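You operate a simulated robot arm through the tools that you are given. There is no shell and no other tool. Be economical: measure what you need, move in short steps, check, and stop when the job is done.

You are at the controls of a simulated robot arm. One attempt, no reset.

Task
Switch the tower off, plug the screen into the white port, then switch tower and screen on.
Fine: the screen reads LINK; the purple plug stays where it is.

It is judged by the outcome, as a careful person would: the job done as asked, and still so three seconds after it is handed in. It fails if anything else is knocked over, pushed out of place, dropped, spilled or broken.

Robot
A 7-joint arm with a two-finger parallel gripper, fixed in place. Base frame: the origin is at the foot of the arm, x ahead of it, y to its left, z up; the work surface is at about z = 880. Lengths are in mm, angles in degrees, forces in N, time in s.
With the tool pointing down near the work surface it reaches from about 200 to 740 mm from the base axis. Its first joint turns from -166.0 to 166.0 degrees. Payload 1.57 kg.
Tool frame: the origin (TCP) lies between the finger pads and is the grasp point; the fingertips stand 30 mm ahead of it; z points along the fingers, y is the line along which they close. The gripper opens to 110 mm. The fingers are 24 mm wide and 12 mm thick; the gripper's body (48 by 112 mm) begins 78 mm behind the TCP.
Orientation is that of the tool frame in the base frame, as [roll, pitch, yaw] about the fixed x, y, z axes, in that order (R = Rz(yaw) Ry(pitch) Rx(roll)). With the fingers straight down and closing along the base's y, the tool's x points along the base's -x, its y along +y and its z along -z.

Tools
- The arm moves only by the tool jog_arm. Its arguments are lists of equal length, an entry for each row: "dp": the shift along the tool's x, y, z in mm, a list of three; "delta_rot": the turn, a rotation vector about the tool's x, y, z in degrees, a list of three; "grip": the gripper command, from -1 (shut) to 1 (fully open), values between in proportion. In form: {"dp": [[tx, ty, tz], ...], "delta_rot": [[rx, ry, rz], ...], "grip": [grip, ...]}. A call has 1 to 12 rows; each row shifts and turns the commanded pose from where the row before left it, along the tool's axes as they then stand. Each row takes 0.2 s and may step no farther than 50 mm and 8.6 degrees from the row before; otherwise, or with a gripper value out of range, the whole call is refused. Where a pose cannot be reached the arm comes as near as it can. A force on the tool above 40 N (or 10 N above the force at the start of the call, whichever is more), or a blocked arm, ends the call early, and 0.2 s more pass. Each finger travels about 45 mm/s and halts on what it meets, pressing with about 21 N; the grip force reading is that of the motor and also rises with nothing between the fingers. The clock runs only during rows and for 0.2 s after the last one: add rows that do not move to give the fingers time. It gives the time, the measured TCP pose, the force on the tool (base axes), the opening and the grip force at its end, in the units of the frame above (readings bear some noise), with the torque about the TCP (base axes, N m) and any sound that the robot's microphone picked up, and new pictures: "show" is both (left out), scene, wrist or none.
- Cameras (640 x 400 px; columns grow to the right, rows downward): "scene" is fixed at [51.3, -499.2, 1502.8]; the picture's right is [0.72, -0.70, 0.00], its down [-0.38, -0.39, -0.84] and it looks along [0.58, 0.60, -0.55] (base axes); focal length 350 px, centre (320, 200). "wrist" rides on the gripper at [70, 16, -141] in the tool frame; the picture's right is [-0.23, 0.97, 0.00], its down [-0.86, -0.20, -0.48] and it looks along [-0.47, -0.11, 0.88] (tool axes); focal length 222 px, centre (320, 200). There is no depth. A picture from a camera that has moved, and an enlarged one, comes with that camera's place and axes in the base frame and with its lens.
- move_column(by): slides the trunk up (or, below 0, down) by that many mm; the arm rides with it, the base frame stays. It gives what a move gives, with no picture.
- enlarge(camera, box): a new picture of the part [left, top, right, bottom] of that camera's present view, enlarged. The clock stands still meanwhile.
- close_job(): hands the job in; it is judged then, once.

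Work in short steps. Places have to be worked out from the pictures, the camera data and where the tool is seen: move nearer, look again, correct. Check each grasp and each placing, and mend what went wrong. You have 120 turns and 200 pictures in all, those below and enlarged ones among them. Open the gripper and draw the arm clear of the work before you hand the job in, unless the task says otherwise; then end with one line.

The tools are called after ">>>" by a JSON object that holds its "api" and its "payload". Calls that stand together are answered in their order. jog_arm: Moves the arm, as the interface text tells. Its arguments: {"type":"object","properties":{"dp":{"type":"array"},"delta_rot":{"type":"array"},"grip":{"type":"array"},"show":{"type":"string","enum":["both","scene","wrist","none"]}},"required":["dp","delta_rot","grip"]} The other tools are called the same way: move_column (by) slides the trunk up or down; enlarge (camera, box) takes an enlarged picture of a part of a camera's view; close_job () hands the job in.

At the start:

```text
time_s: 0.0
ee_pos: [388.5, -120.5, 1279.5]
tcp_rot: [-179.9, 0.0, 179.9]
wrist_force: [1.3, 0.8, 0.6]
moment: [-0.02, 0.01, -0.02]
grip_width: 110.2
grasp_force: 0.0
trunk travel left (down, up): [-500.0, 90.0]
```

scene: 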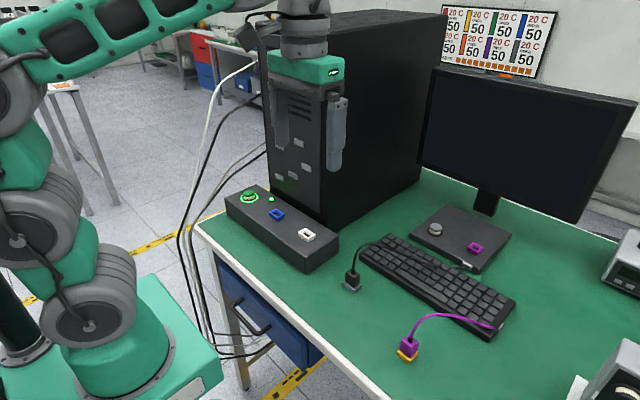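
wrist: 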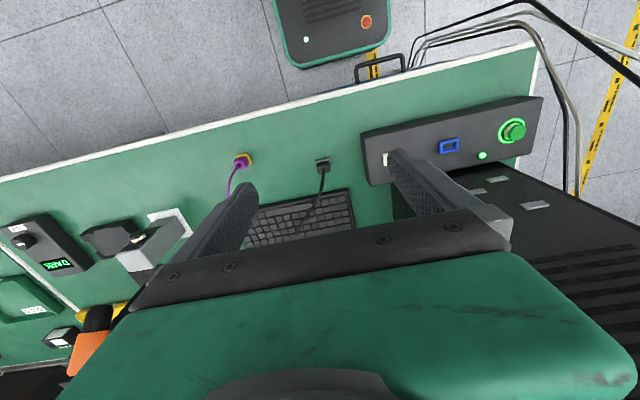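

The scene shows the tower's front box with a green button, blue port and white port, plus loose plugs. I enlarge the scene to see the details.

>>> {"api": "enlarge", "payload": {"camera": "scene", "box": [210, 170, 370, 290]}}

>>> {"api": "enlarge", "payload": {"camera": "scene", "box": [320, 200, 540, 370]}}

>>> {"api": "enlarge", "payload": {"camera": "wrist", "box": [200, 80, 560, 260]}}

>>> {"api": "enlarge", "payload": {"camera": "scene", "box": [420, 0, 560, 90]}}

```text
3.33 times, centred on (290, 230) of scene
camera zoom: at [51.3, -499.2, 1502.8], right [0.72, -0.7, 0.0], down [-0.38, -0.39, -0.84], along [0.58, 0.6, -0.55], focal length 1168 px, centre (420, 100)
```

zoom: 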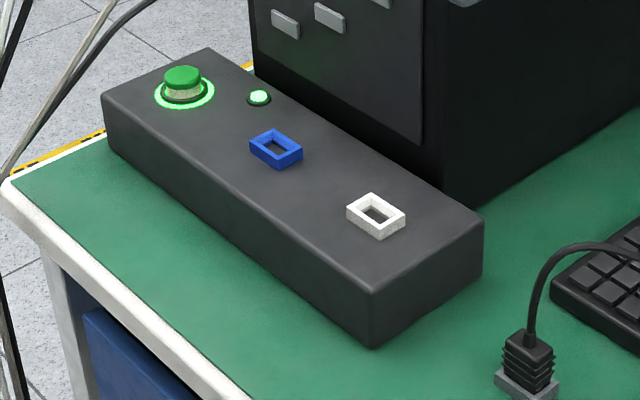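

```text
2.35 times, centred on (430, 285) of scene
camera zoom: at [51.3, -499.2, 1502.8], right [0.72, -0.7, 0.0], down [-0.38, -0.39, -0.84], along [0.58, 0.6, -0.55], focal length 825 px, centre (61, 0)
```

zoom: 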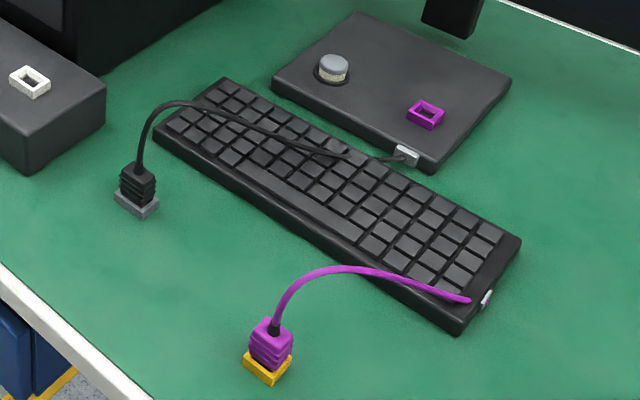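

```text
1.78 times, centred on (380, 170) of wrist
camera zoom: at [320.2, -104.2, 1420.4], right [0.23, 0.97, 0.0], down [0.85, -0.2, 0.48], along [0.47, -0.11, -0.88], focal length 395 px, centre (213, 253)
```

zoom: 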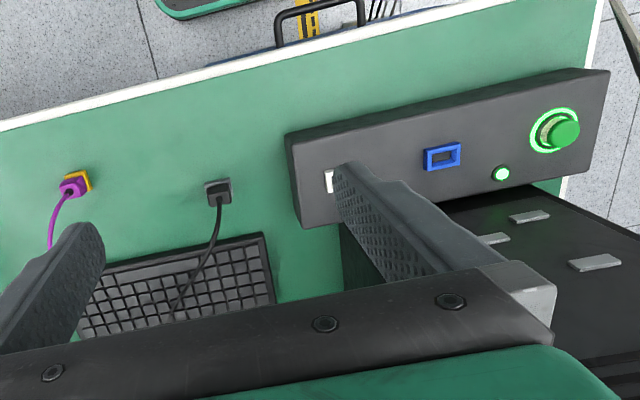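

```text
4.44 times, centred on (490, 45) of scene
camera zoom: at [51.3, -499.2, 1502.8], right [0.72, -0.7, 0.0], down [-0.38, -0.39, -0.84], along [0.58, 0.6, -0.55], focal length 1558 px, centre (-436, 889)
```

zoom: 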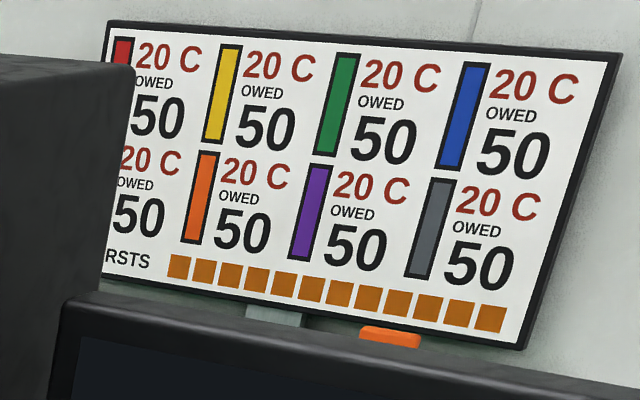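

Rough triangulation puts the box at x 453–568, top z≈936, with the white port at about (507, 21) and the green button at about (497, 260). The loose black plug is at about (500, -141). I move above the button with the gripper closing.

>>> {"api": "jog_arm", "payload": {"dp": [[-10, 36, 20], [-10, 36, 20], [-10, 36, 20], [-10, 36, 20], [-10, 36, 20], [-10, 36, 20], [-10, 36, 20], [-10, 36, 20], [-10, 36, 20], [0, 36, 20]], "delta_rot": [[0, 0, 0], [0, 0, 0], [0, 0, 0], [0, 0, 0], [0, 0, 0], [0, 0, 0], [0, 0, 0], [0, 0, 0], [0, 0, 0], [0, 0, 0]], "grip": [-1, -1, -1, -1, -1, -1, -1, -1, -1, -1]}}

```text
time_s: 2.2
ee_pos: [480.2, 240.5, 1081.5]
tcp_rot: [180.0, 0.1, 179.9]
wrist_force: [0.1, 0.0, 0.1]
moment: [0.0, 0.01, 0.0]
grip_width: 0.0
grasp_force: 21.1
trunk travel left (down, up): [-500.0, 90.0]
camera wrist: at [410.5, 256.8, 1221.8], right [0.23, 0.97, 0.0], down [0.85, -0.2, 0.48], along [0.47, -0.11, -0.88], focal length 222 px, centre (320, 200)
```

scene: 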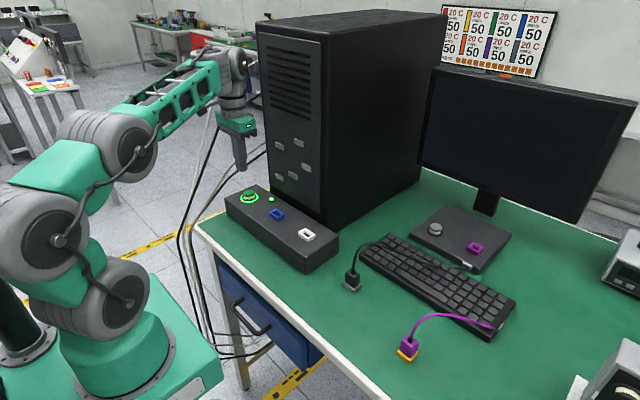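
wrist: 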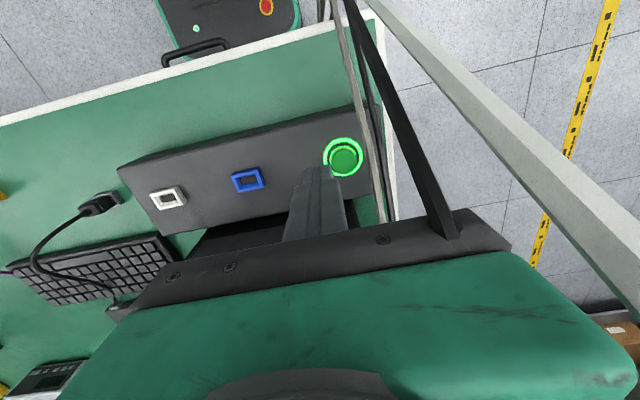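

The button triangulates to about (504, 267) with its top at z≈950. I position above it with the tip about 15 mm clear.

>>> {"api": "jog_arm", "payload": {"dp": [[-12, 13, 20], [-12, 13, 20], [0, 0, 25], [0, 0, 20]], "delta_rot": [[0, 0, 0], [0, 0, 0], [0, 0, 0], [0, 0, 0]], "grip": [-1, -1, -1, -1], "show": "both"}}

>>> {"api": "enlarge", "payload": {"camera": "scene", "box": [200, 120, 320, 220]}}

```text
time_s: 3.2
ee_pos: [504.1, 265.5, 995.2]
tcp_rot: [179.9, -0.1, 180.0]
wrist_force: [-0.1, -0.2, 0.7]
moment: [0.0, 0.01, 0.0]
grip_width: 0.0
grasp_force: 21.3
trunk travel left (down, up): [-500.0, 90.0]
camera wrist: at [435.3, 282.5, 1136.6], right [0.23, 0.97, 0.0], down [0.85, -0.2, 0.48], along [0.47, -0.11, -0.88], focal length 222 px, centre (320, 200)
```

scene: 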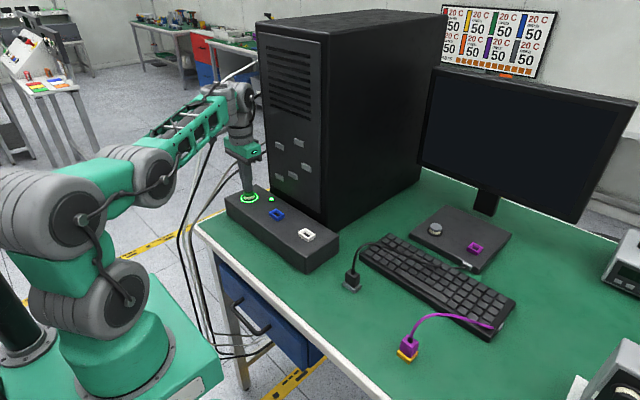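
wrist: 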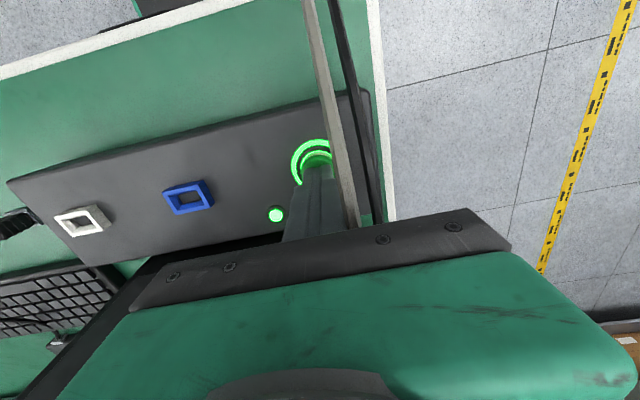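

```text
4.00 times, centred on (260, 170) of scene
camera zoom: at [51.3, -499.2, 1502.8], right [0.72, -0.7, 0.0], down [-0.38, -0.39, -0.84], along [0.58, 0.6, -0.55], focal length 1402 px, centre (560, 320)
```

zoom: 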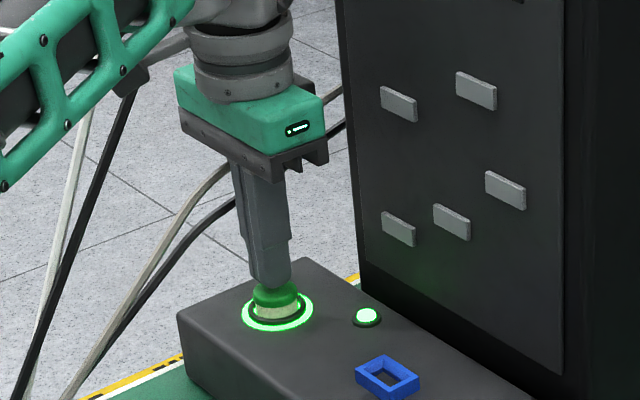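

The tip looks aligned over the cap. I press down in small steps and watch the force and sound.

>>> {"api": "jog_arm", "payload": {"dp": [[0, 0, 6], [0, 0, 4], [0, 0, 3], [0, 0, 3]], "delta_rot": [[0, 0, 0], [0, 0, 0], [0, 0, 0], [0, 0, 0]], "grip": [-1, -1, -1, -1], "show": "none"}}

>>> {"api": "enlarge", "payload": {"camera": "scene", "box": [200, 120, 320, 220]}}

```text
time_s: 4.2
ee_pos: [502.8, 265.3, 981.6]
tcp_rot: [179.9, 0.2, 179.9]
wrist_force: [4.9, -2.8, 10.7]
moment: [-0.1, -0.1, 0.05]
grip_width: 0.0
grasp_force: 20.7
trunk travel left (down, up): [-500.0, 90.0]
heard: click
```

```text
4.00 times, centred on (260, 170) of scene
camera zoom: at [51.3, -499.2, 1502.8], right [0.72, -0.7, 0.0], down [-0.38, -0.39, -0.84], along [0.58, 0.6, -0.55], focal length 1402 px, centre (560, 320)
```

zoom: 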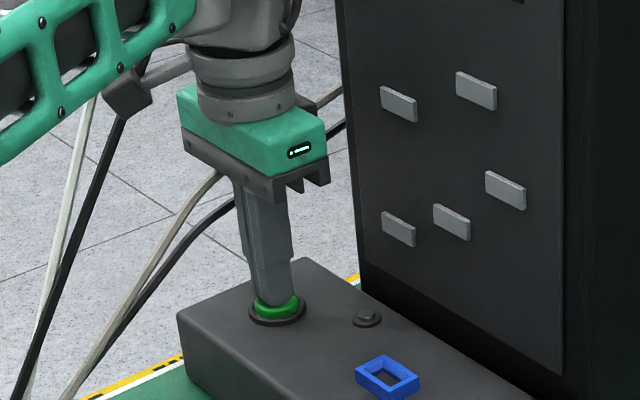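

Click heard and the lamps went dark: the tower is off. I retract and move towards the black plug to look at it.

>>> {"api": "jog_arm", "payload": {"dp": [[0, 0, -20], [0, 0, -45], [0, 0, -35], [0, -45, 0], [0, -45, 0], [0, -45, 0], [0, -45, 0], [0, -45, 0], [0, -45, 0], [0, -45, 0], [5, -45, 0], [5, -45, 0]], "delta_rot": [[0, 0, 0], [0, 0, 0], [0, 0, 0], [0, 0, 0], [0, 0, 0], [0, 0, 0], [0, 0, 0], [0, 0, 0], [0, 0, 0], [0, 0, 0], [0, 0, 0], [0, 0, 0]], "grip": [-1, -1, -1, -1, 0, 0, 0, 0, 0, 0, 0, 0]}}

>>> {"api": "enlarge", "payload": {"camera": "scene", "box": [200, 150, 320, 250]}}

>>> {"api": "enlarge", "payload": {"camera": "wrist", "box": [220, 80, 420, 220]}}

```text
time_s: 6.8
ee_pos: [493.2, -139.2, 1074.3]
tcp_rot: [-180.0, 0.0, 180.0]
wrist_force: [-0.2, 1.1, 0.3]
moment: [-0.01, 0.01, 0.0]
grip_width: 55.1
grasp_force: 0.0
trunk travel left (down, up): [-500.0, 90.0]
camera wrist: at [424.4, -123.2, 1216.5], right [0.23, 0.97, 0.0], down [0.86, -0.2, 0.48], along [0.47, -0.11, -0.88], focal length 222 px, centre (320, 200)
```

scene: 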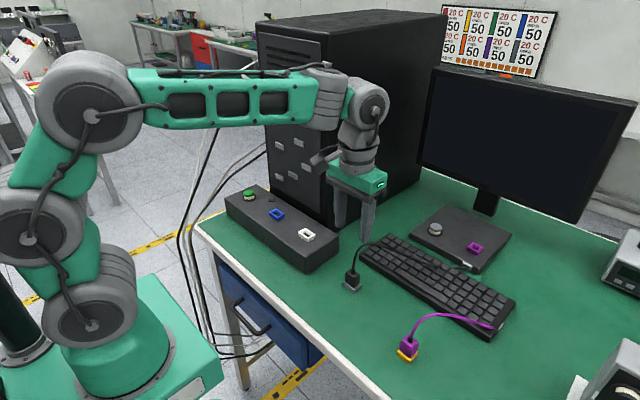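
wrist: 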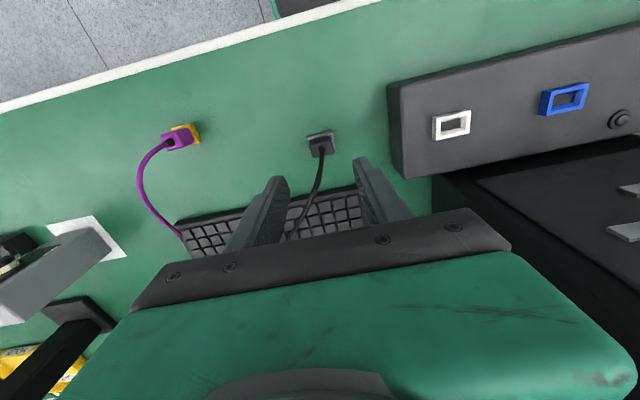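

```text
4.00 times, centred on (260, 200) of scene
camera zoom: at [51.3, -499.2, 1502.8], right [0.72, -0.7, 0.0], down [-0.38, -0.39, -0.84], along [0.58, 0.6, -0.55], focal length 1402 px, centre (560, 200)
```

zoom: 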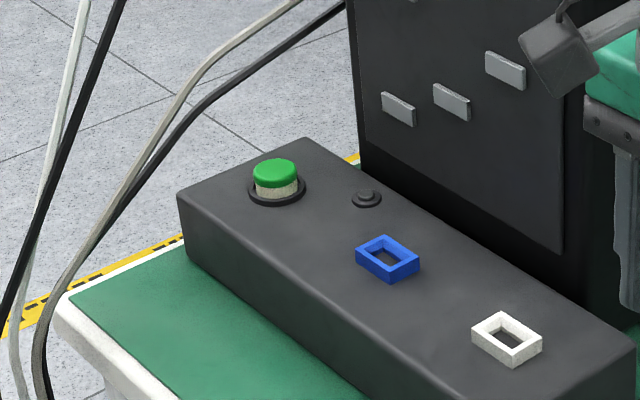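

```text
2.86 times, centred on (320, 150) of wrist
camera zoom: at [424.4, -123.2, 1216.5], right [0.23, 0.97, 0.0], down [0.86, -0.2, 0.48], along [0.47, -0.11, -0.88], focal length 635 px, centre (320, 343)
```

zoom: 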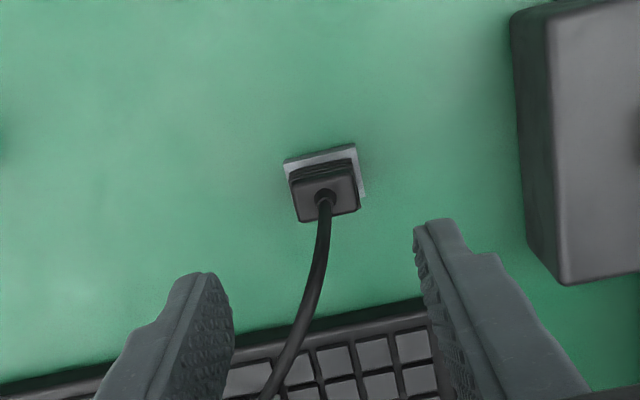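

The plug body is at about (504, -138), top z≈920, aligned with the base axes. I descend to just above it and check.

>>> {"api": "jog_arm", "payload": {"dp": [[-6, 1, 40], [-5, 0, 40], [0, 0, 30]], "delta_rot": [[0, 0, 0], [0, 0, 0], [0, 0, 0]], "grip": [0.1, 0.1, 0.1], "show": "none"}}

>>> {"api": "enlarge", "payload": {"camera": "scene", "box": [290, 200, 430, 300]}}

>>> {"api": "enlarge", "payload": {"camera": "wrist", "box": [220, 80, 480, 260]}}

```text
time_s: 7.6
ee_pos: [504.8, -138.6, 966.7]
tcp_rot: [-179.9, 0.1, -180.0]
wrist_force: [0.3, 0.6, 0.7]
moment: [-0.01, 0.02, 0.02]
grip_width: 60.4
grasp_force: 0.0
trunk travel left (down, up): [-500.0, 90.0]
```

```text
4.00 times, centred on (360, 250) of scene
camera zoom: at [51.3, -499.2, 1502.8], right [0.72, -0.7, 0.0], down [-0.38, -0.39, -0.84], along [0.58, 0.6, -0.55], focal length 1402 px, centre (160, 0)
```

zoom: 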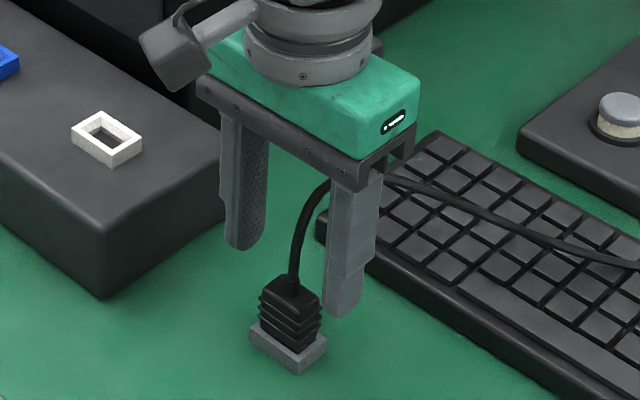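

```text
2.22 times, centred on (350, 170) of wrist
camera zoom: at [435.5, -122.7, 1108.3], right [0.23, 0.97, 0.0], down [0.85, -0.2, 0.48], along [0.47, -0.11, -0.88], focal length 494 px, centre (253, 267)
```

zoom: 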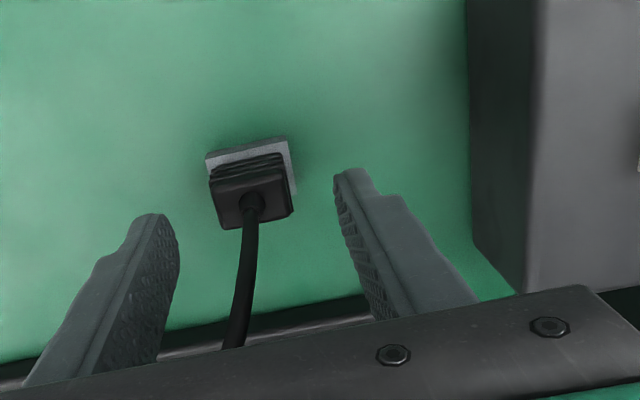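

The fingers straddle the plug with the cord between them. I descend so the tips stop just above the grey base, and then close.

>>> {"api": "jog_arm", "payload": {"dp": [[0, 0, 20], [0, 0, 14], [0, 0, 5], [0, 0, 0], [0, 0, 0], [0, 0, 0]], "delta_rot": [[0, 0, 0], [0, 0, 0], [0, 0, 0], [0, 0, 0], [0, 0, 0], [0, 0, 0]], "grip": [0.1, 0.1, 0.1, -1, -1, -1], "show": "none"}}

>>> {"api": "enlarge", "payload": {"camera": "scene", "box": [290, 200, 430, 300]}}

```text
time_s: 9.0
ee_pos: [504.7, -139.6, 928.7]
tcp_rot: [-179.9, 0.0, 179.8]
wrist_force: [-0.7, -8.8, -0.1]
moment: [-0.34, 0.01, 0.02]
grip_width: 29.1
grasp_force: 20.8
trunk travel left (down, up): [-500.0, 90.0]
```

```text
4.00 times, centred on (360, 250) of scene
camera zoom: at [51.3, -499.2, 1502.8], right [0.72, -0.7, 0.0], down [-0.38, -0.39, -0.84], along [0.58, 0.6, -0.55], focal length 1402 px, centre (160, 0)
```

zoom: 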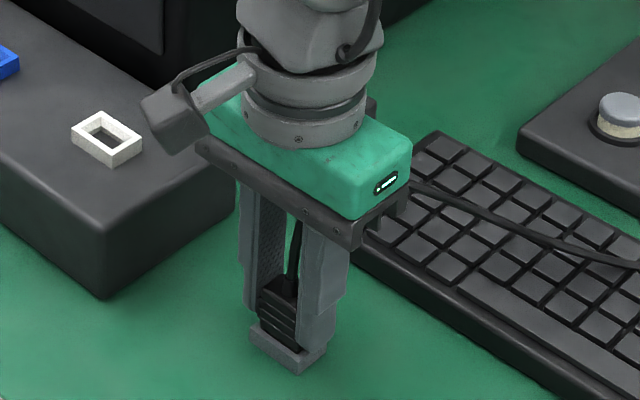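

Gripped at 29 mm, with an 8.8 N side load suggesting the plug is slightly toward -y. I relax that by 1.5 mm, then lift gently.

>>> {"api": "jog_arm", "payload": {"dp": [[0, -1.5, 0], [0, 0, -4], [0, 0, -6], [0, 0, -8]], "delta_rot": [[0, 0, 0], [0, 0, 0], [0, 0, 0], [0, 0, 0]], "grip": [-1, -1, -1, -1], "show": "none"}}

>>> {"api": "enlarge", "payload": {"camera": "scene", "box": [290, 200, 430, 300]}}

```text
time_s: 10.0
ee_pos: [503.6, -140.7, 946.2]
tcp_rot: [-179.9, 0.0, -180.0]
wrist_force: [-0.6, -0.8, -0.7]
moment: [0.0, 0.01, -0.01]
grip_width: 28.5
grasp_force: 21.2
trunk travel left (down, up): [-500.0, 90.0]
```

```text
4.00 times, centred on (360, 250) of scene
camera zoom: at [51.3, -499.2, 1502.8], right [0.72, -0.7, 0.0], down [-0.38, -0.39, -0.84], along [0.58, 0.6, -0.55], focal length 1402 px, centre (160, 0)
```

zoom: 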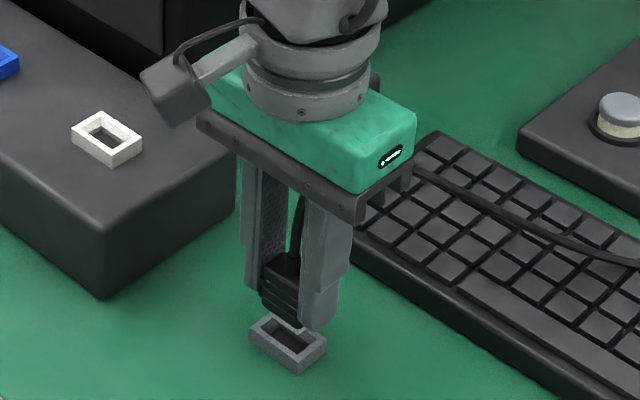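

The plug came free of its grey parking socket, which stayed put. I lift higher and measure the port against the socket as a reference.

>>> {"api": "jog_arm", "payload": {"dp": [[0, 0, -40], [0, 0, -40], [0, 40, 0], [0, 40, 0]], "delta_rot": [[0, 0, 0], [0, 0, 0], [0, 0, 0], [0, 0, 0]], "grip": [-1, -1, -1, -1]}}

>>> {"api": "enlarge", "payload": {"camera": "scene", "box": [330, 265, 378, 295]}}

>>> {"api": "enlarge", "payload": {"camera": "scene", "box": [282, 220, 330, 250]}}

>>> {"api": "enlarge", "payload": {"camera": "wrist", "box": [180, 60, 480, 240]}}

```text
time_s: 11.0
ee_pos: [504.5, -61.4, 1025.9]
tcp_rot: [179.9, 0.1, 179.9]
wrist_force: [-0.5, 1.3, -0.7]
moment: [-0.02, -0.04, 0.03]
grip_width: 28.7
grasp_force: 21.3
trunk travel left (down, up): [-500.0, 90.0]
camera wrist: at [434.3, -45.7, 1166.9], right [0.23, 0.97, 0.0], down [0.86, -0.2, 0.48], along [0.47, -0.11, -0.88], focal length 222 px, centre (320, 200)
```

scene: 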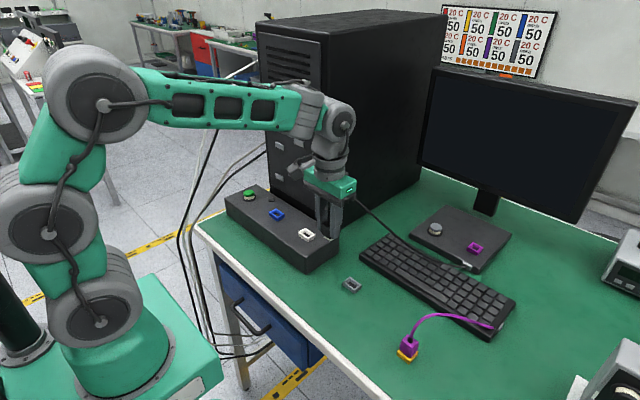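
wrist: 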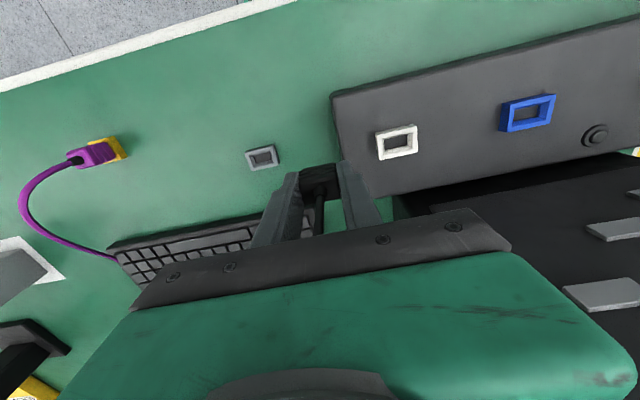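

```text
13.33 times, centred on (354, 280) of scene
camera zoom: at [51.3, -499.2, 1502.8], right [0.72, -0.7, 0.0], down [-0.38, -0.39, -0.84], along [0.58, 0.6, -0.55], focal length 4673 px, centre (-133, -867)
```

zoom: 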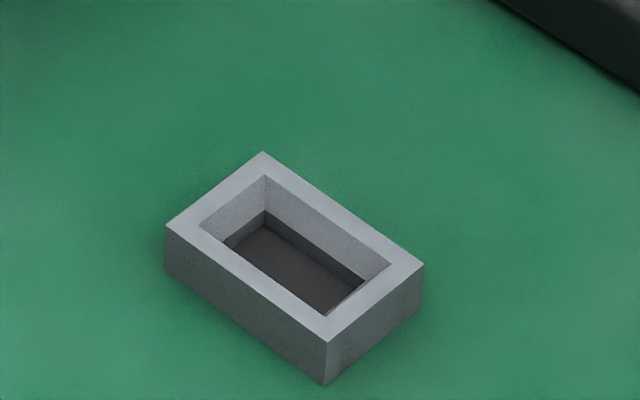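

```text
13.33 times, centred on (306, 235) of scene
camera zoom: at [51.3, -499.2, 1502.8], right [0.72, -0.7, 0.0], down [-0.38, -0.39, -0.84], along [0.58, 0.6, -0.55], focal length 4673 px, centre (507, -267)
```

zoom: 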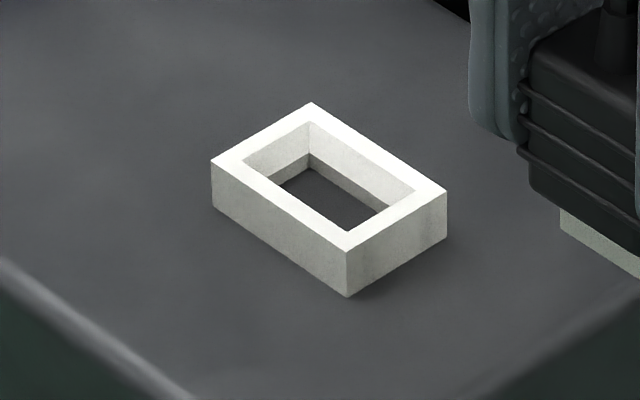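

```text
2.13 times, centred on (330, 150) of wrist
camera zoom: at [434.3, -45.7, 1166.9], right [0.23, 0.97, 0.0], down [0.86, -0.2, 0.48], along [0.47, -0.11, -0.88], focal length 474 px, centre (299, 307)
```

zoom: 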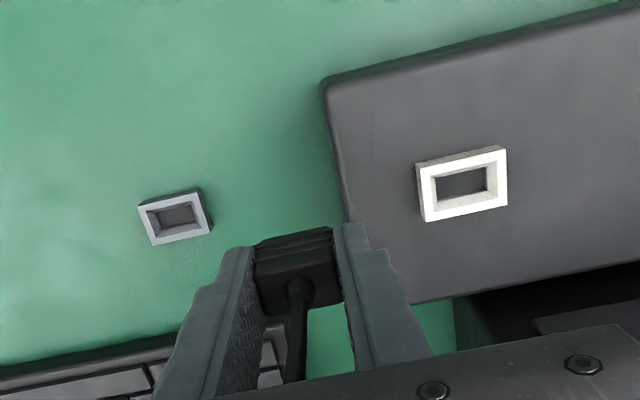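

Triangulating both sockets gives the port at about (506, 15.5, 950), which is 154 mm in y and 60 mm in z from the parking socket. The seated TCP should therefore be about (503.7, 13.3, 988.5). I move above the port.

>>> {"api": "jog_arm", "payload": {"dp": [[0, 37, 0], [0.5, 37.5, 0], [0, 0, 12]], "delta_rot": [[0, 0, 0], [0, 0, 0], [0, 0, 0]], "grip": [-1, -1, -1], "show": "none"}}

>>> {"api": "enlarge", "payload": {"camera": "scene", "box": [270, 190, 350, 250]}}

>>> {"api": "enlarge", "payload": {"camera": "wrist", "box": [240, 100, 400, 220]}}

```text
time_s: 11.8
ee_pos: [503.2, 13.0, 1015.8]
tcp_rot: [-180.0, 0.0, 179.8]
wrist_force: [-1.0, -0.7, 0.2]
moment: [-0.01, -0.02, 0.02]
grip_width: 28.8
grasp_force: 20.9
trunk travel left (down, up): [-500.0, 90.0]
```

```text
6.67 times, centred on (310, 220) of scene
camera zoom: at [51.3, -499.2, 1502.8], right [0.72, -0.7, 0.0], down [-0.38, -0.39, -0.84], along [0.58, 0.6, -0.55], focal length 2336 px, centre (387, 67)
```

zoom: 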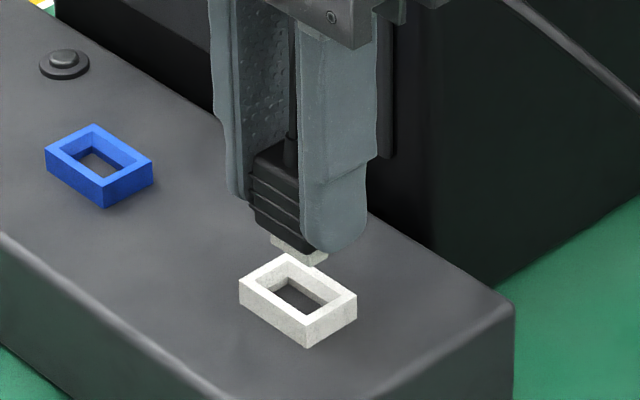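

```text
3.33 times, centred on (320, 160) of wrist
camera zoom: at [434.3, 29.4, 1156.8], right [0.23, 0.97, 0.0], down [0.85, -0.2, 0.48], along [0.47, -0.11, -0.88], focal length 740 px, centre (320, 333)
```

zoom: 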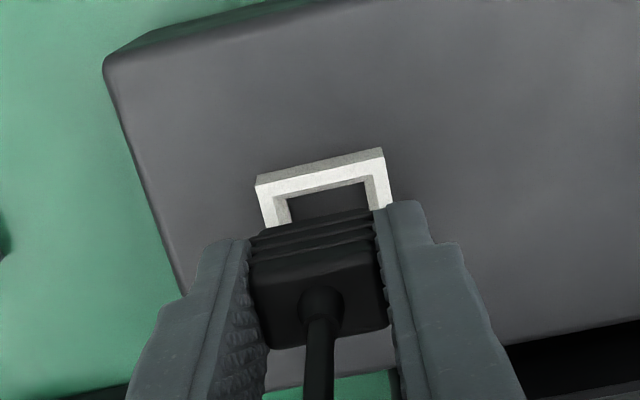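

The white tip hangs about 21 mm above the opening. I descend 14 mm and compare at higher zoom.

>>> {"api": "jog_arm", "payload": {"dp": [[0, 0, 8], [0, 0, 6]], "delta_rot": [[0, 0, 0], [0, 0, 0]], "grip": [-1, -1], "show": "none"}}

>>> {"api": "enlarge", "payload": {"camera": "scene", "box": [286, 215, 334, 245]}}

>>> {"api": "enlarge", "payload": {"camera": "wrist", "box": [280, 120, 376, 180]}}

```text
time_s: 12.4
ee_pos: [503.8, 12.6, 1000.7]
tcp_rot: [-179.9, 0.0, 179.9]
wrist_force: [0.5, 0.4, -0.5]
moment: [0.02, -0.02, 0.03]
grip_width: 28.9
grasp_force: 21.0
trunk travel left (down, up): [-500.0, 90.0]
```

```text
13.33 times, centred on (310, 230) of scene
camera zoom: at [51.3, -499.2, 1502.8], right [0.72, -0.7, 0.0], down [-0.38, -0.39, -0.84], along [0.58, 0.6, -0.55], focal length 4673 px, centre (453, -200)
```

zoom: 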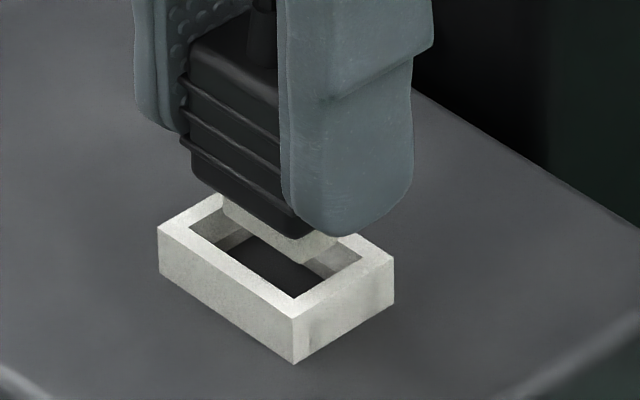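

```text
6.67 times, centred on (328, 150) of wrist
camera zoom: at [434.5, 29.6, 1142.1], right [0.23, 0.97, 0.0], down [0.86, -0.2, 0.48], along [0.47, -0.11, -0.88], focal length 1481 px, centre (267, 533)
```

zoom: 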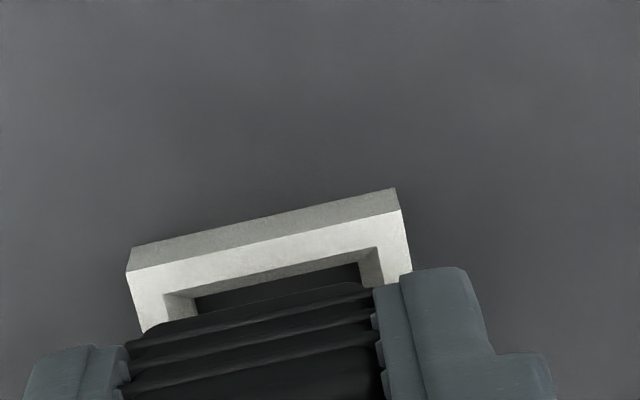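

Both cameras suggest the plug sits about 2 mm short in y relative to the opening. I shift +2.2 mm in y, drop 3 mm and recheck.

>>> {"api": "jog_arm", "payload": {"dp": [[0, 2.3, 0], [0, 0, 3]], "delta_rot": [[0, 0, 0], [0, 0, 0]], "grip": [-1, -1], "show": "none"}}

>>> {"api": "enlarge", "payload": {"camera": "scene", "box": [286, 215, 334, 245]}}

>>> {"api": "enlarge", "payload": {"camera": "wrist", "box": [280, 120, 376, 180]}}

```text
time_s: 13.0
ee_pos: [505.0, 15.2, 998.0]
tcp_rot: [-179.9, -0.1, -180.0]
wrist_force: [0.7, -0.1, -0.9]
moment: [-0.01, 0.0, -0.02]
grip_width: 28.8
grasp_force: 21.6
trunk travel left (down, up): [-500.0, 90.0]
```

```text
13.33 times, centred on (310, 230) of scene
camera zoom: at [51.3, -499.2, 1502.8], right [0.72, -0.7, 0.0], down [-0.38, -0.39, -0.84], along [0.58, 0.6, -0.55], focal length 4673 px, centre (453, -200)
```

zoom: 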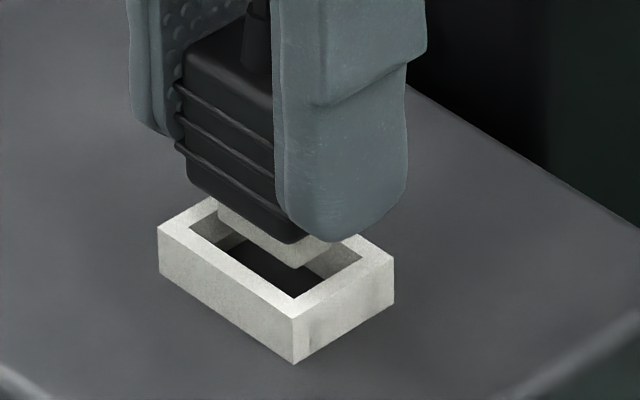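

```text
6.67 times, centred on (328, 150) of wrist
camera zoom: at [435.3, 32.2, 1138.8], right [0.23, 0.97, 0.0], down [0.85, -0.2, 0.48], along [0.47, -0.11, -0.88], focal length 1481 px, centre (267, 533)
```

zoom: 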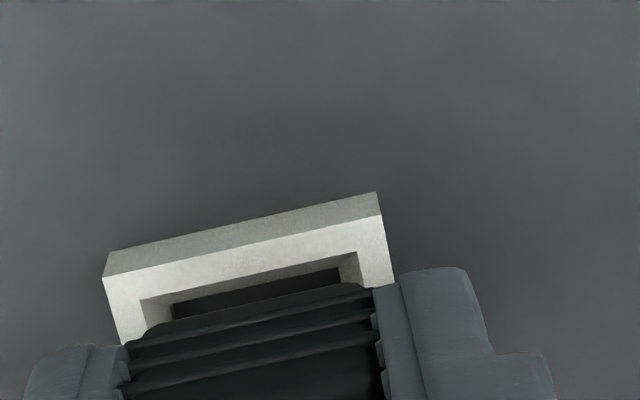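

y now agrees within half a millimetre; x should come back about 1.2 mm. I correct that and lower slowly, watching the force.

>>> {"api": "jog_arm", "payload": {"dp": [[1.2, 0, 0], [0, 0, 2], [0, 0, 2], [0, 0, 2]], "delta_rot": [[0, 0, 0], [0, 0, 0], [0, 0, 0], [0, 0, 0]], "grip": [-1, -1, -1, -1], "show": "none"}}

>>> {"api": "enlarge", "payload": {"camera": "scene", "box": [286, 215, 334, 245]}}

```text
time_s: 14.0
ee_pos: [502.8, 15.1, 991.6]
tcp_rot: [-180.0, 0.1, -180.0]
wrist_force: [2.1, 0.9, 3.2]
moment: [0.03, -0.06, 0.02]
grip_width: 28.8
grasp_force: 21.2
trunk travel left (down, up): [-500.0, 90.0]
```

```text
13.33 times, centred on (310, 230) of scene
camera zoom: at [51.3, -499.2, 1502.8], right [0.72, -0.7, 0.0], down [-0.38, -0.39, -0.84], along [0.58, 0.6, -0.55], focal length 4673 px, centre (453, -200)
```

zoom: 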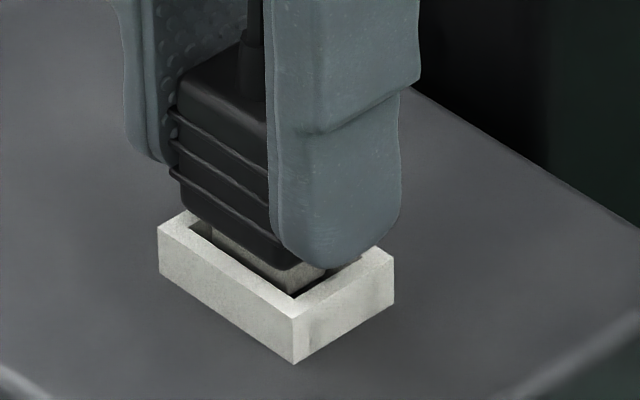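

The tip has entered the opening and the force is small. I push down further to seat it.

>>> {"api": "jog_arm", "payload": {"dp": [[0, 0, 2], [0, 0, 2], [0, 0, 1.5]], "delta_rot": [[0, 0, 0], [0, 0, 0], [0, 0, 0]], "grip": [-1, -1, -1], "show": "none"}}

>>> {"api": "enlarge", "payload": {"camera": "scene", "box": [286, 215, 334, 245]}}

```text
time_s: 14.8
ee_pos: [503.8, 16.1, 987.6]
tcp_rot: [-179.9, 0.2, 179.9]
wrist_force: [0.8, -2.7, 19.3]
moment: [-0.15, -0.03, 0.0]
grip_width: 28.9
grasp_force: 21.2
trunk travel left (down, up): [-500.0, 90.0]
```

```text
13.33 times, centred on (310, 230) of scene
camera zoom: at [51.3, -499.2, 1502.8], right [0.72, -0.7, 0.0], down [-0.38, -0.39, -0.84], along [0.58, 0.6, -0.55], focal length 4673 px, centre (453, -200)
```

zoom: 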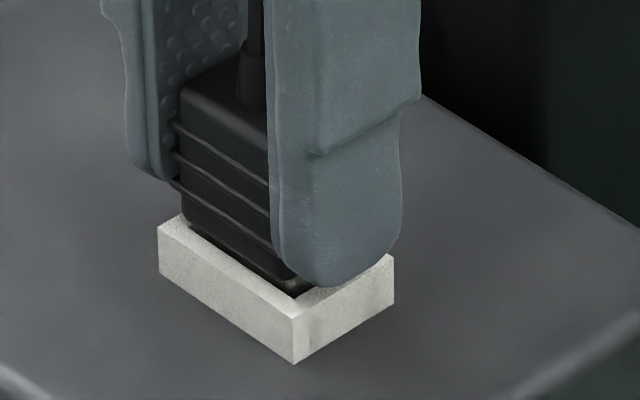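

Force is now 19 N with the body at about the ring level. I press slightly more to check for full seating.

>>> {"api": "jog_arm", "payload": {"dp": [[0, 0, 1], [0, 0, 1]], "delta_rot": [[0, 0, 0], [0, 0, 0]], "grip": [-1, -1], "show": "none"}}

>>> {"api": "enlarge", "payload": {"camera": "scene", "box": [286, 215, 334, 245]}}

>>> {"api": "enlarge", "payload": {"camera": "wrist", "box": [280, 120, 376, 180]}}

```text
time_s: 15.4
ee_pos: [502.4, 15.2, 985.3]
tcp_rot: [180.0, 0.1, 179.9]
wrist_force: [2.9, -5.1, 18.9]
moment: [-0.17, -0.15, 0.02]
grip_width: 28.9
grasp_force: 21.3
trunk travel left (down, up): [-500.0, 90.0]
```

```text
13.33 times, centred on (310, 230) of scene
camera zoom: at [51.3, -499.2, 1502.8], right [0.72, -0.7, 0.0], down [-0.38, -0.39, -0.84], along [0.58, 0.6, -0.55], focal length 4673 px, centre (453, -200)
```

zoom: 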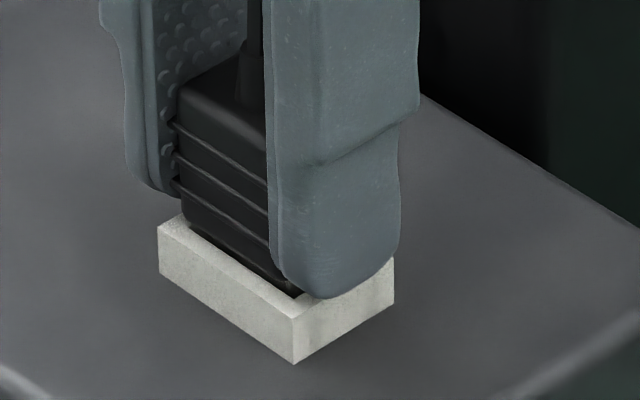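

```text
6.67 times, centred on (328, 150) of wrist
camera zoom: at [433.4, 32.4, 1126.4], right [0.23, 0.97, 0.0], down [0.85, -0.2, 0.48], along [0.47, -0.11, -0.88], focal length 1481 px, centre (267, 533)
```

zoom: 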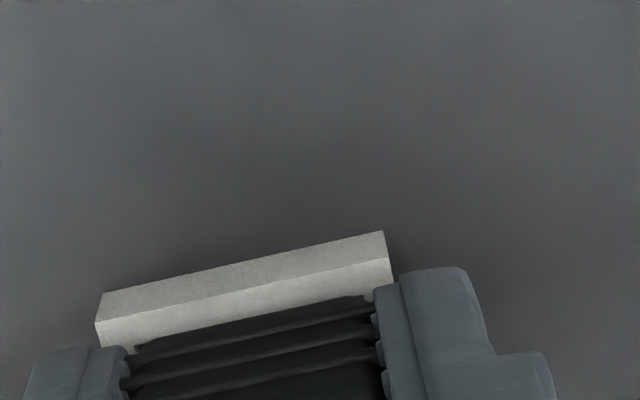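

The body hasn't moved relative to the ring while the fingers slid, so it is seated. I release partially and back straight up, then inspect.

>>> {"api": "jog_arm", "payload": {"dp": [[0, 0, 0], [0, 0, 0], [0, 0, -10], [0, 0, -30], [0, 0, -40], [0, 0, -40]], "delta_rot": [[0, 0, 0], [0, 0, 0], [0, 0, 0], [0, 0, 0], [0, 0, 0], [0, 0, 0]], "grip": [0.0, 0.0, 0.0, 0.0, 0.0, 0.0]}}

>>> {"api": "enlarge", "payload": {"camera": "scene", "box": [270, 200, 350, 250]}}

```text
time_s: 16.8
ee_pos: [502.8, 13.2, 1104.9]
tcp_rot: [-179.9, -0.1, 179.9]
wrist_force: [-0.7, -0.9, 0.1]
moment: [-0.01, -0.03, -0.05]
grip_width: 55.1
grasp_force: 0.0
trunk travel left (down, up): [-500.0, 90.0]
camera wrist: at [434.0, 29.0, 1245.8], right [0.23, 0.97, 0.0], down [0.86, -0.2, 0.48], along [0.46, -0.11, -0.88], focal length 222 px, centre (320, 200)
```

scene: 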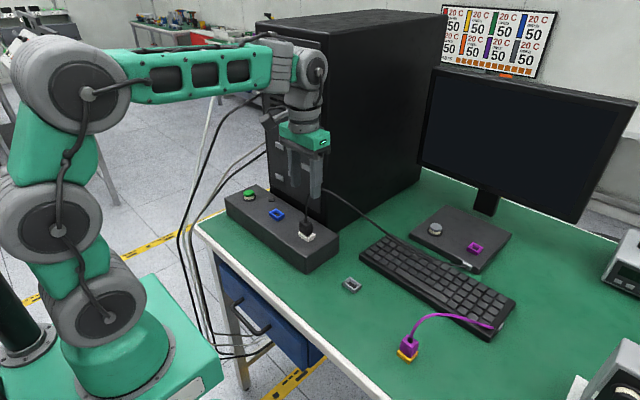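
wrist: 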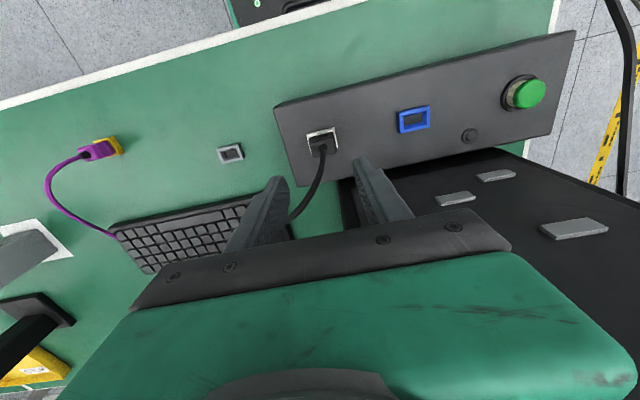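

```text
8.00 times, centred on (310, 225) of scene
camera zoom: at [51.3, -499.2, 1502.8], right [0.72, -0.7, 0.0], down [-0.38, -0.39, -0.84], along [0.58, 0.6, -0.55], focal length 2804 px, centre (400, 0)
```

zoom: 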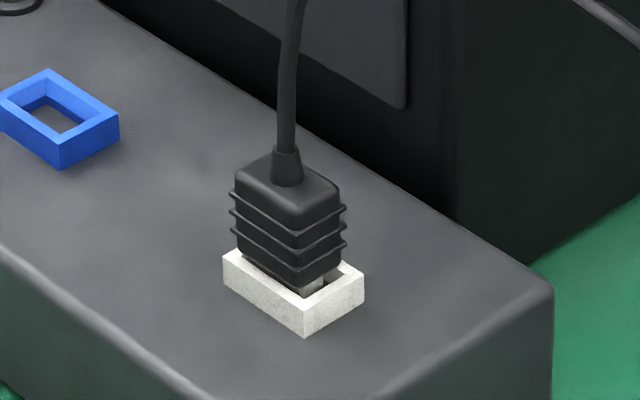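

The plug stayed in, but a sliver of tip is visible. I zoom in closer to judge seating.

>>> {"api": "enlarge", "payload": {"camera": "scene", "box": [292, 217, 324, 243]}}

>>> {"api": "enlarge", "payload": {"camera": "wrist", "box": [290, 110, 360, 170]}}

>>> {"api": "enlarge", "payload": {"camera": "scene", "box": [392, 325, 432, 365]}}

```text
15.38 times, centred on (308, 230) of scene
camera zoom: at [51.3, -499.2, 1502.8], right [0.72, -0.7, 0.0], down [-0.38, -0.39, -0.84], along [0.58, 0.6, -0.55], focal length 5392 px, centre (505, -262)
```

zoom: 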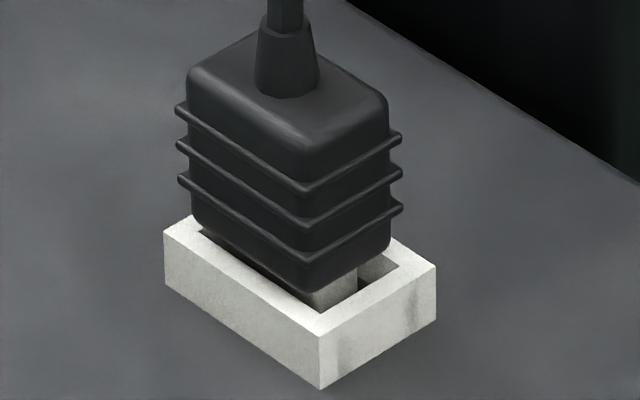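

```text
6.67 times, centred on (325, 140) of wrist
camera zoom: at [434.0, 29.0, 1245.8], right [0.23, 0.97, 0.0], down [0.86, -0.2, 0.48], along [0.46, -0.11, -0.88], focal length 1481 px, centre (287, 600)
```

zoom: 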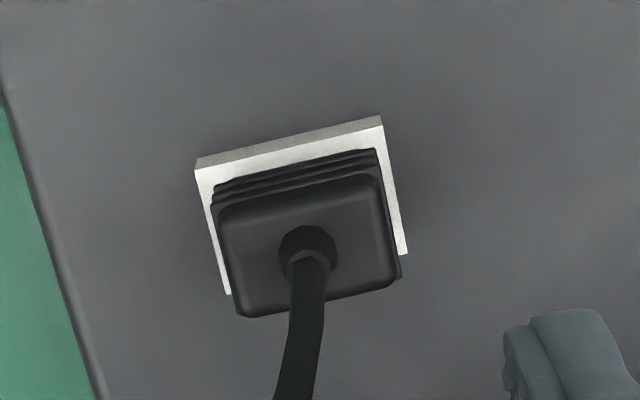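

```text
10.00 times, centred on (412, 345) of scene
camera zoom: at [51.3, -499.2, 1502.8], right [0.72, -0.7, 0.0], down [-0.38, -0.39, -0.84], along [0.58, 0.6, -0.55], focal length 3504 px, centre (-600, -1250)
```

zoom: 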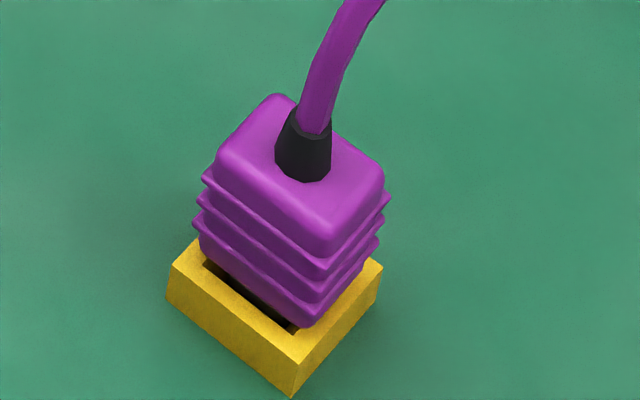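

The socket interior is a funnel with a narrower throat. The earlier reaction forces (+x, -y) say I was about 1 mm low in x and 2–2.5 mm high in y, so the tip is resting on the slope, 3–4 mm short. I regrasp with that correction.

>>> {"api": "jog_arm", "payload": {"dp": [[-1.0, -2.4, 40], [0, 0, 40], [0, 0, 30], [0, 0, 7], [0, 0, 0], [0, 0, 0], [0, 0, 0]], "delta_rot": [[0, 0, 0], [0, 0, 0], [0, 0, 0], [0, 0, 0], [0, 0, 0], [0, 0, 0], [0, 0, 0]], "grip": [0, 0, 0, 0, -1, -1, -1], "show": "none"}}

>>> {"api": "enlarge", "payload": {"camera": "scene", "box": [292, 217, 324, 243]}}

```text
time_s: 18.4
ee_pos: [503.4, 14.5, 988.1]
tcp_rot: [-179.9, 0.0, -179.9]
wrist_force: [0.1, 14.8, -0.1]
moment: [0.57, -0.02, 0.01]
grip_width: 29.0
grasp_force: 20.7
trunk travel left (down, up): [-500.0, 90.0]
```

```text
15.38 times, centred on (308, 230) of scene
camera zoom: at [51.3, -499.2, 1502.8], right [0.72, -0.7, 0.0], down [-0.38, -0.39, -0.84], along [0.58, 0.6, -0.55], focal length 5392 px, centre (505, -262)
```

zoom: 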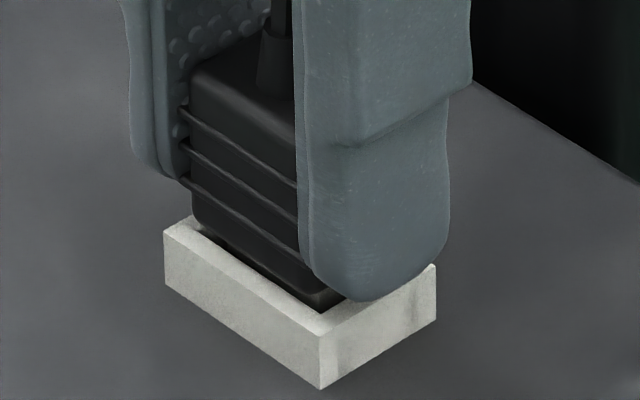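

The lateral 14.8 N reaction shows the tip is laterally held at a slightly higher y. I relax by 1.5 mm toward +y, then push down gently to see if it goes further.

>>> {"api": "jog_arm", "payload": {"dp": [[0, 1.5, 0], [0, 0, 0]], "delta_rot": [[0, 0, 0], [0, 0, 0]], "grip": [-1, -1], "show": "none"}}

>>> {"api": "enlarge", "payload": {"camera": "scene", "box": [292, 217, 324, 243]}}

```text
time_s: 19.0
ee_pos: [503.4, 15.5, 988.1]
tcp_rot: [-179.9, 0.0, -180.0]
wrist_force: [0.9, 10.5, 1.6]
moment: [0.42, -0.06, 0.0]
grip_width: 29.0
grasp_force: 20.8
trunk travel left (down, up): [-500.0, 90.0]
```

```text
15.38 times, centred on (308, 230) of scene
camera zoom: at [51.3, -499.2, 1502.8], right [0.72, -0.7, 0.0], down [-0.38, -0.39, -0.84], along [0.58, 0.6, -0.55], focal length 5392 px, centre (505, -262)
```

zoom: 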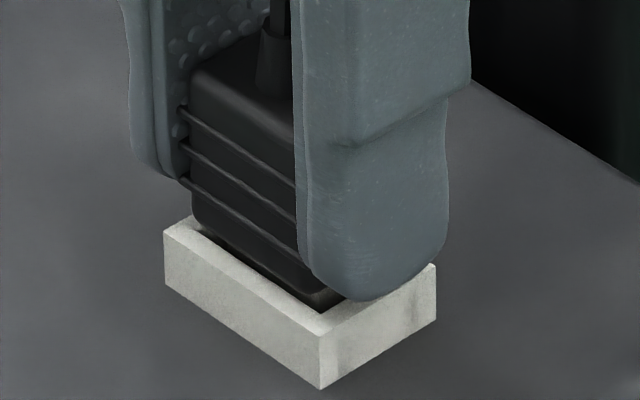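

Still 10.5 N sideways, so the tip is bound. I lift a few mm to unload it and check the forces.

>>> {"api": "jog_arm", "payload": {"dp": [[0, 0, -3], [0, 0, 0]], "delta_rot": [[0, 0, 0], [0, 0, 0]], "grip": [-1, -1], "show": "none"}}

>>> {"api": "enlarge", "payload": {"camera": "scene", "box": [292, 217, 324, 243]}}

```text
time_s: 19.6
ee_pos: [503.9, 14.3, 991.0]
tcp_rot: [-179.9, 0.0, 180.0]
wrist_force: [2.8, -0.8, 2.0]
moment: [-0.01, -0.1, 0.04]
grip_width: 28.8
grasp_force: 21.2
trunk travel left (down, up): [-500.0, 90.0]
```

```text
15.38 times, centred on (308, 230) of scene
camera zoom: at [51.3, -499.2, 1502.8], right [0.72, -0.7, 0.0], down [-0.38, -0.39, -0.84], along [0.58, 0.6, -0.55], focal length 5392 px, centre (505, -262)
```

zoom: 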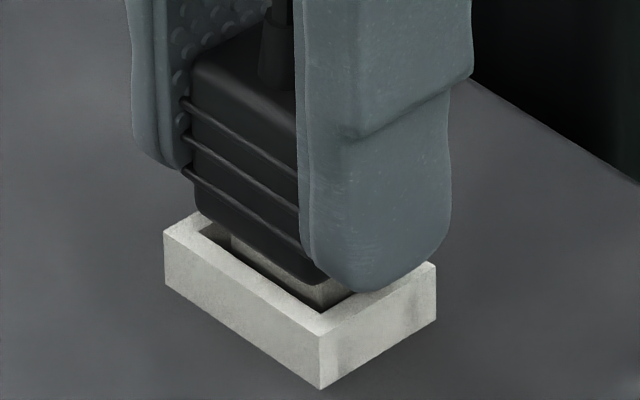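

It is free now, with a small +x reaction. I nudge +0.8 x and +0.4 y and descend in small steps.

>>> {"api": "jog_arm", "payload": {"dp": [[-0.8, 0.4, 0], [0, 0, 1.5], [0, 0, 1.5]], "delta_rot": [[0, 0, 0], [0, 0, 0], [0, 0, 0]], "grip": [-1, -1, -1], "show": "none"}}

>>> {"api": "enlarge", "payload": {"camera": "scene", "box": [292, 217, 324, 243]}}

```text
time_s: 20.4
ee_pos: [504.8, 15.0, 988.6]
tcp_rot: [-179.8, 0.0, 180.0]
wrist_force: [0.5, 0.2, 4.3]
moment: [-0.01, 0.04, -0.01]
grip_width: 28.6
grasp_force: 21.1
trunk travel left (down, up): [-500.0, 90.0]
```

```text
15.38 times, centred on (308, 230) of scene
camera zoom: at [51.3, -499.2, 1502.8], right [0.72, -0.7, 0.0], down [-0.38, -0.39, -0.84], along [0.58, 0.6, -0.55], focal length 5392 px, centre (505, -262)
```

zoom: 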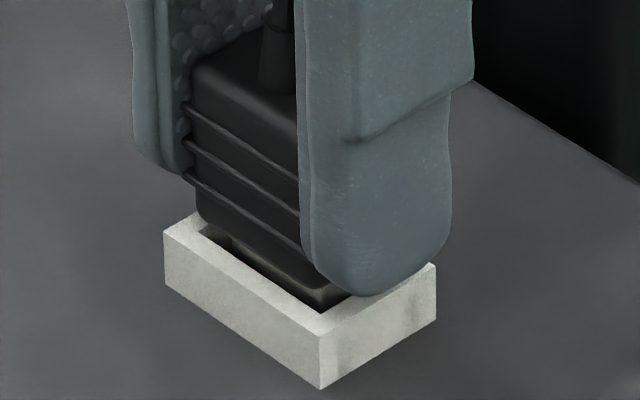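

Lateral forces are near zero and only 4 N vertical. I continue pushing down in small steps.

>>> {"api": "jog_arm", "payload": {"dp": [[0, 0, 1.5], [0, 0, 1.5], [0, 0, 1]], "delta_rot": [[0, 0, 0], [0, 0, 0], [0, 0, 0]], "grip": [-1, -1, -1], "show": "none"}}

>>> {"api": "enlarge", "payload": {"camera": "scene", "box": [292, 217, 324, 243]}}

```text
time_s: 21.2
ee_pos: [505.2, 15.1, 983.9]
tcp_rot: [-180.0, 0.2, 180.0]
wrist_force: [-0.3, -3.0, 19.5]
moment: [-0.14, -0.03, 0.01]
grip_width: 28.9
grasp_force: 20.7
trunk travel left (down, up): [-500.0, 90.0]
```

```text
15.38 times, centred on (308, 230) of scene
camera zoom: at [51.3, -499.2, 1502.8], right [0.72, -0.7, 0.0], down [-0.38, -0.39, -0.84], along [0.58, 0.6, -0.55], focal length 5392 px, centre (505, -262)
```

zoom: 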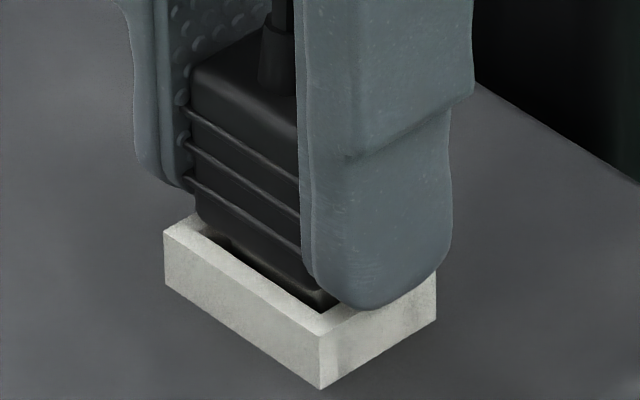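

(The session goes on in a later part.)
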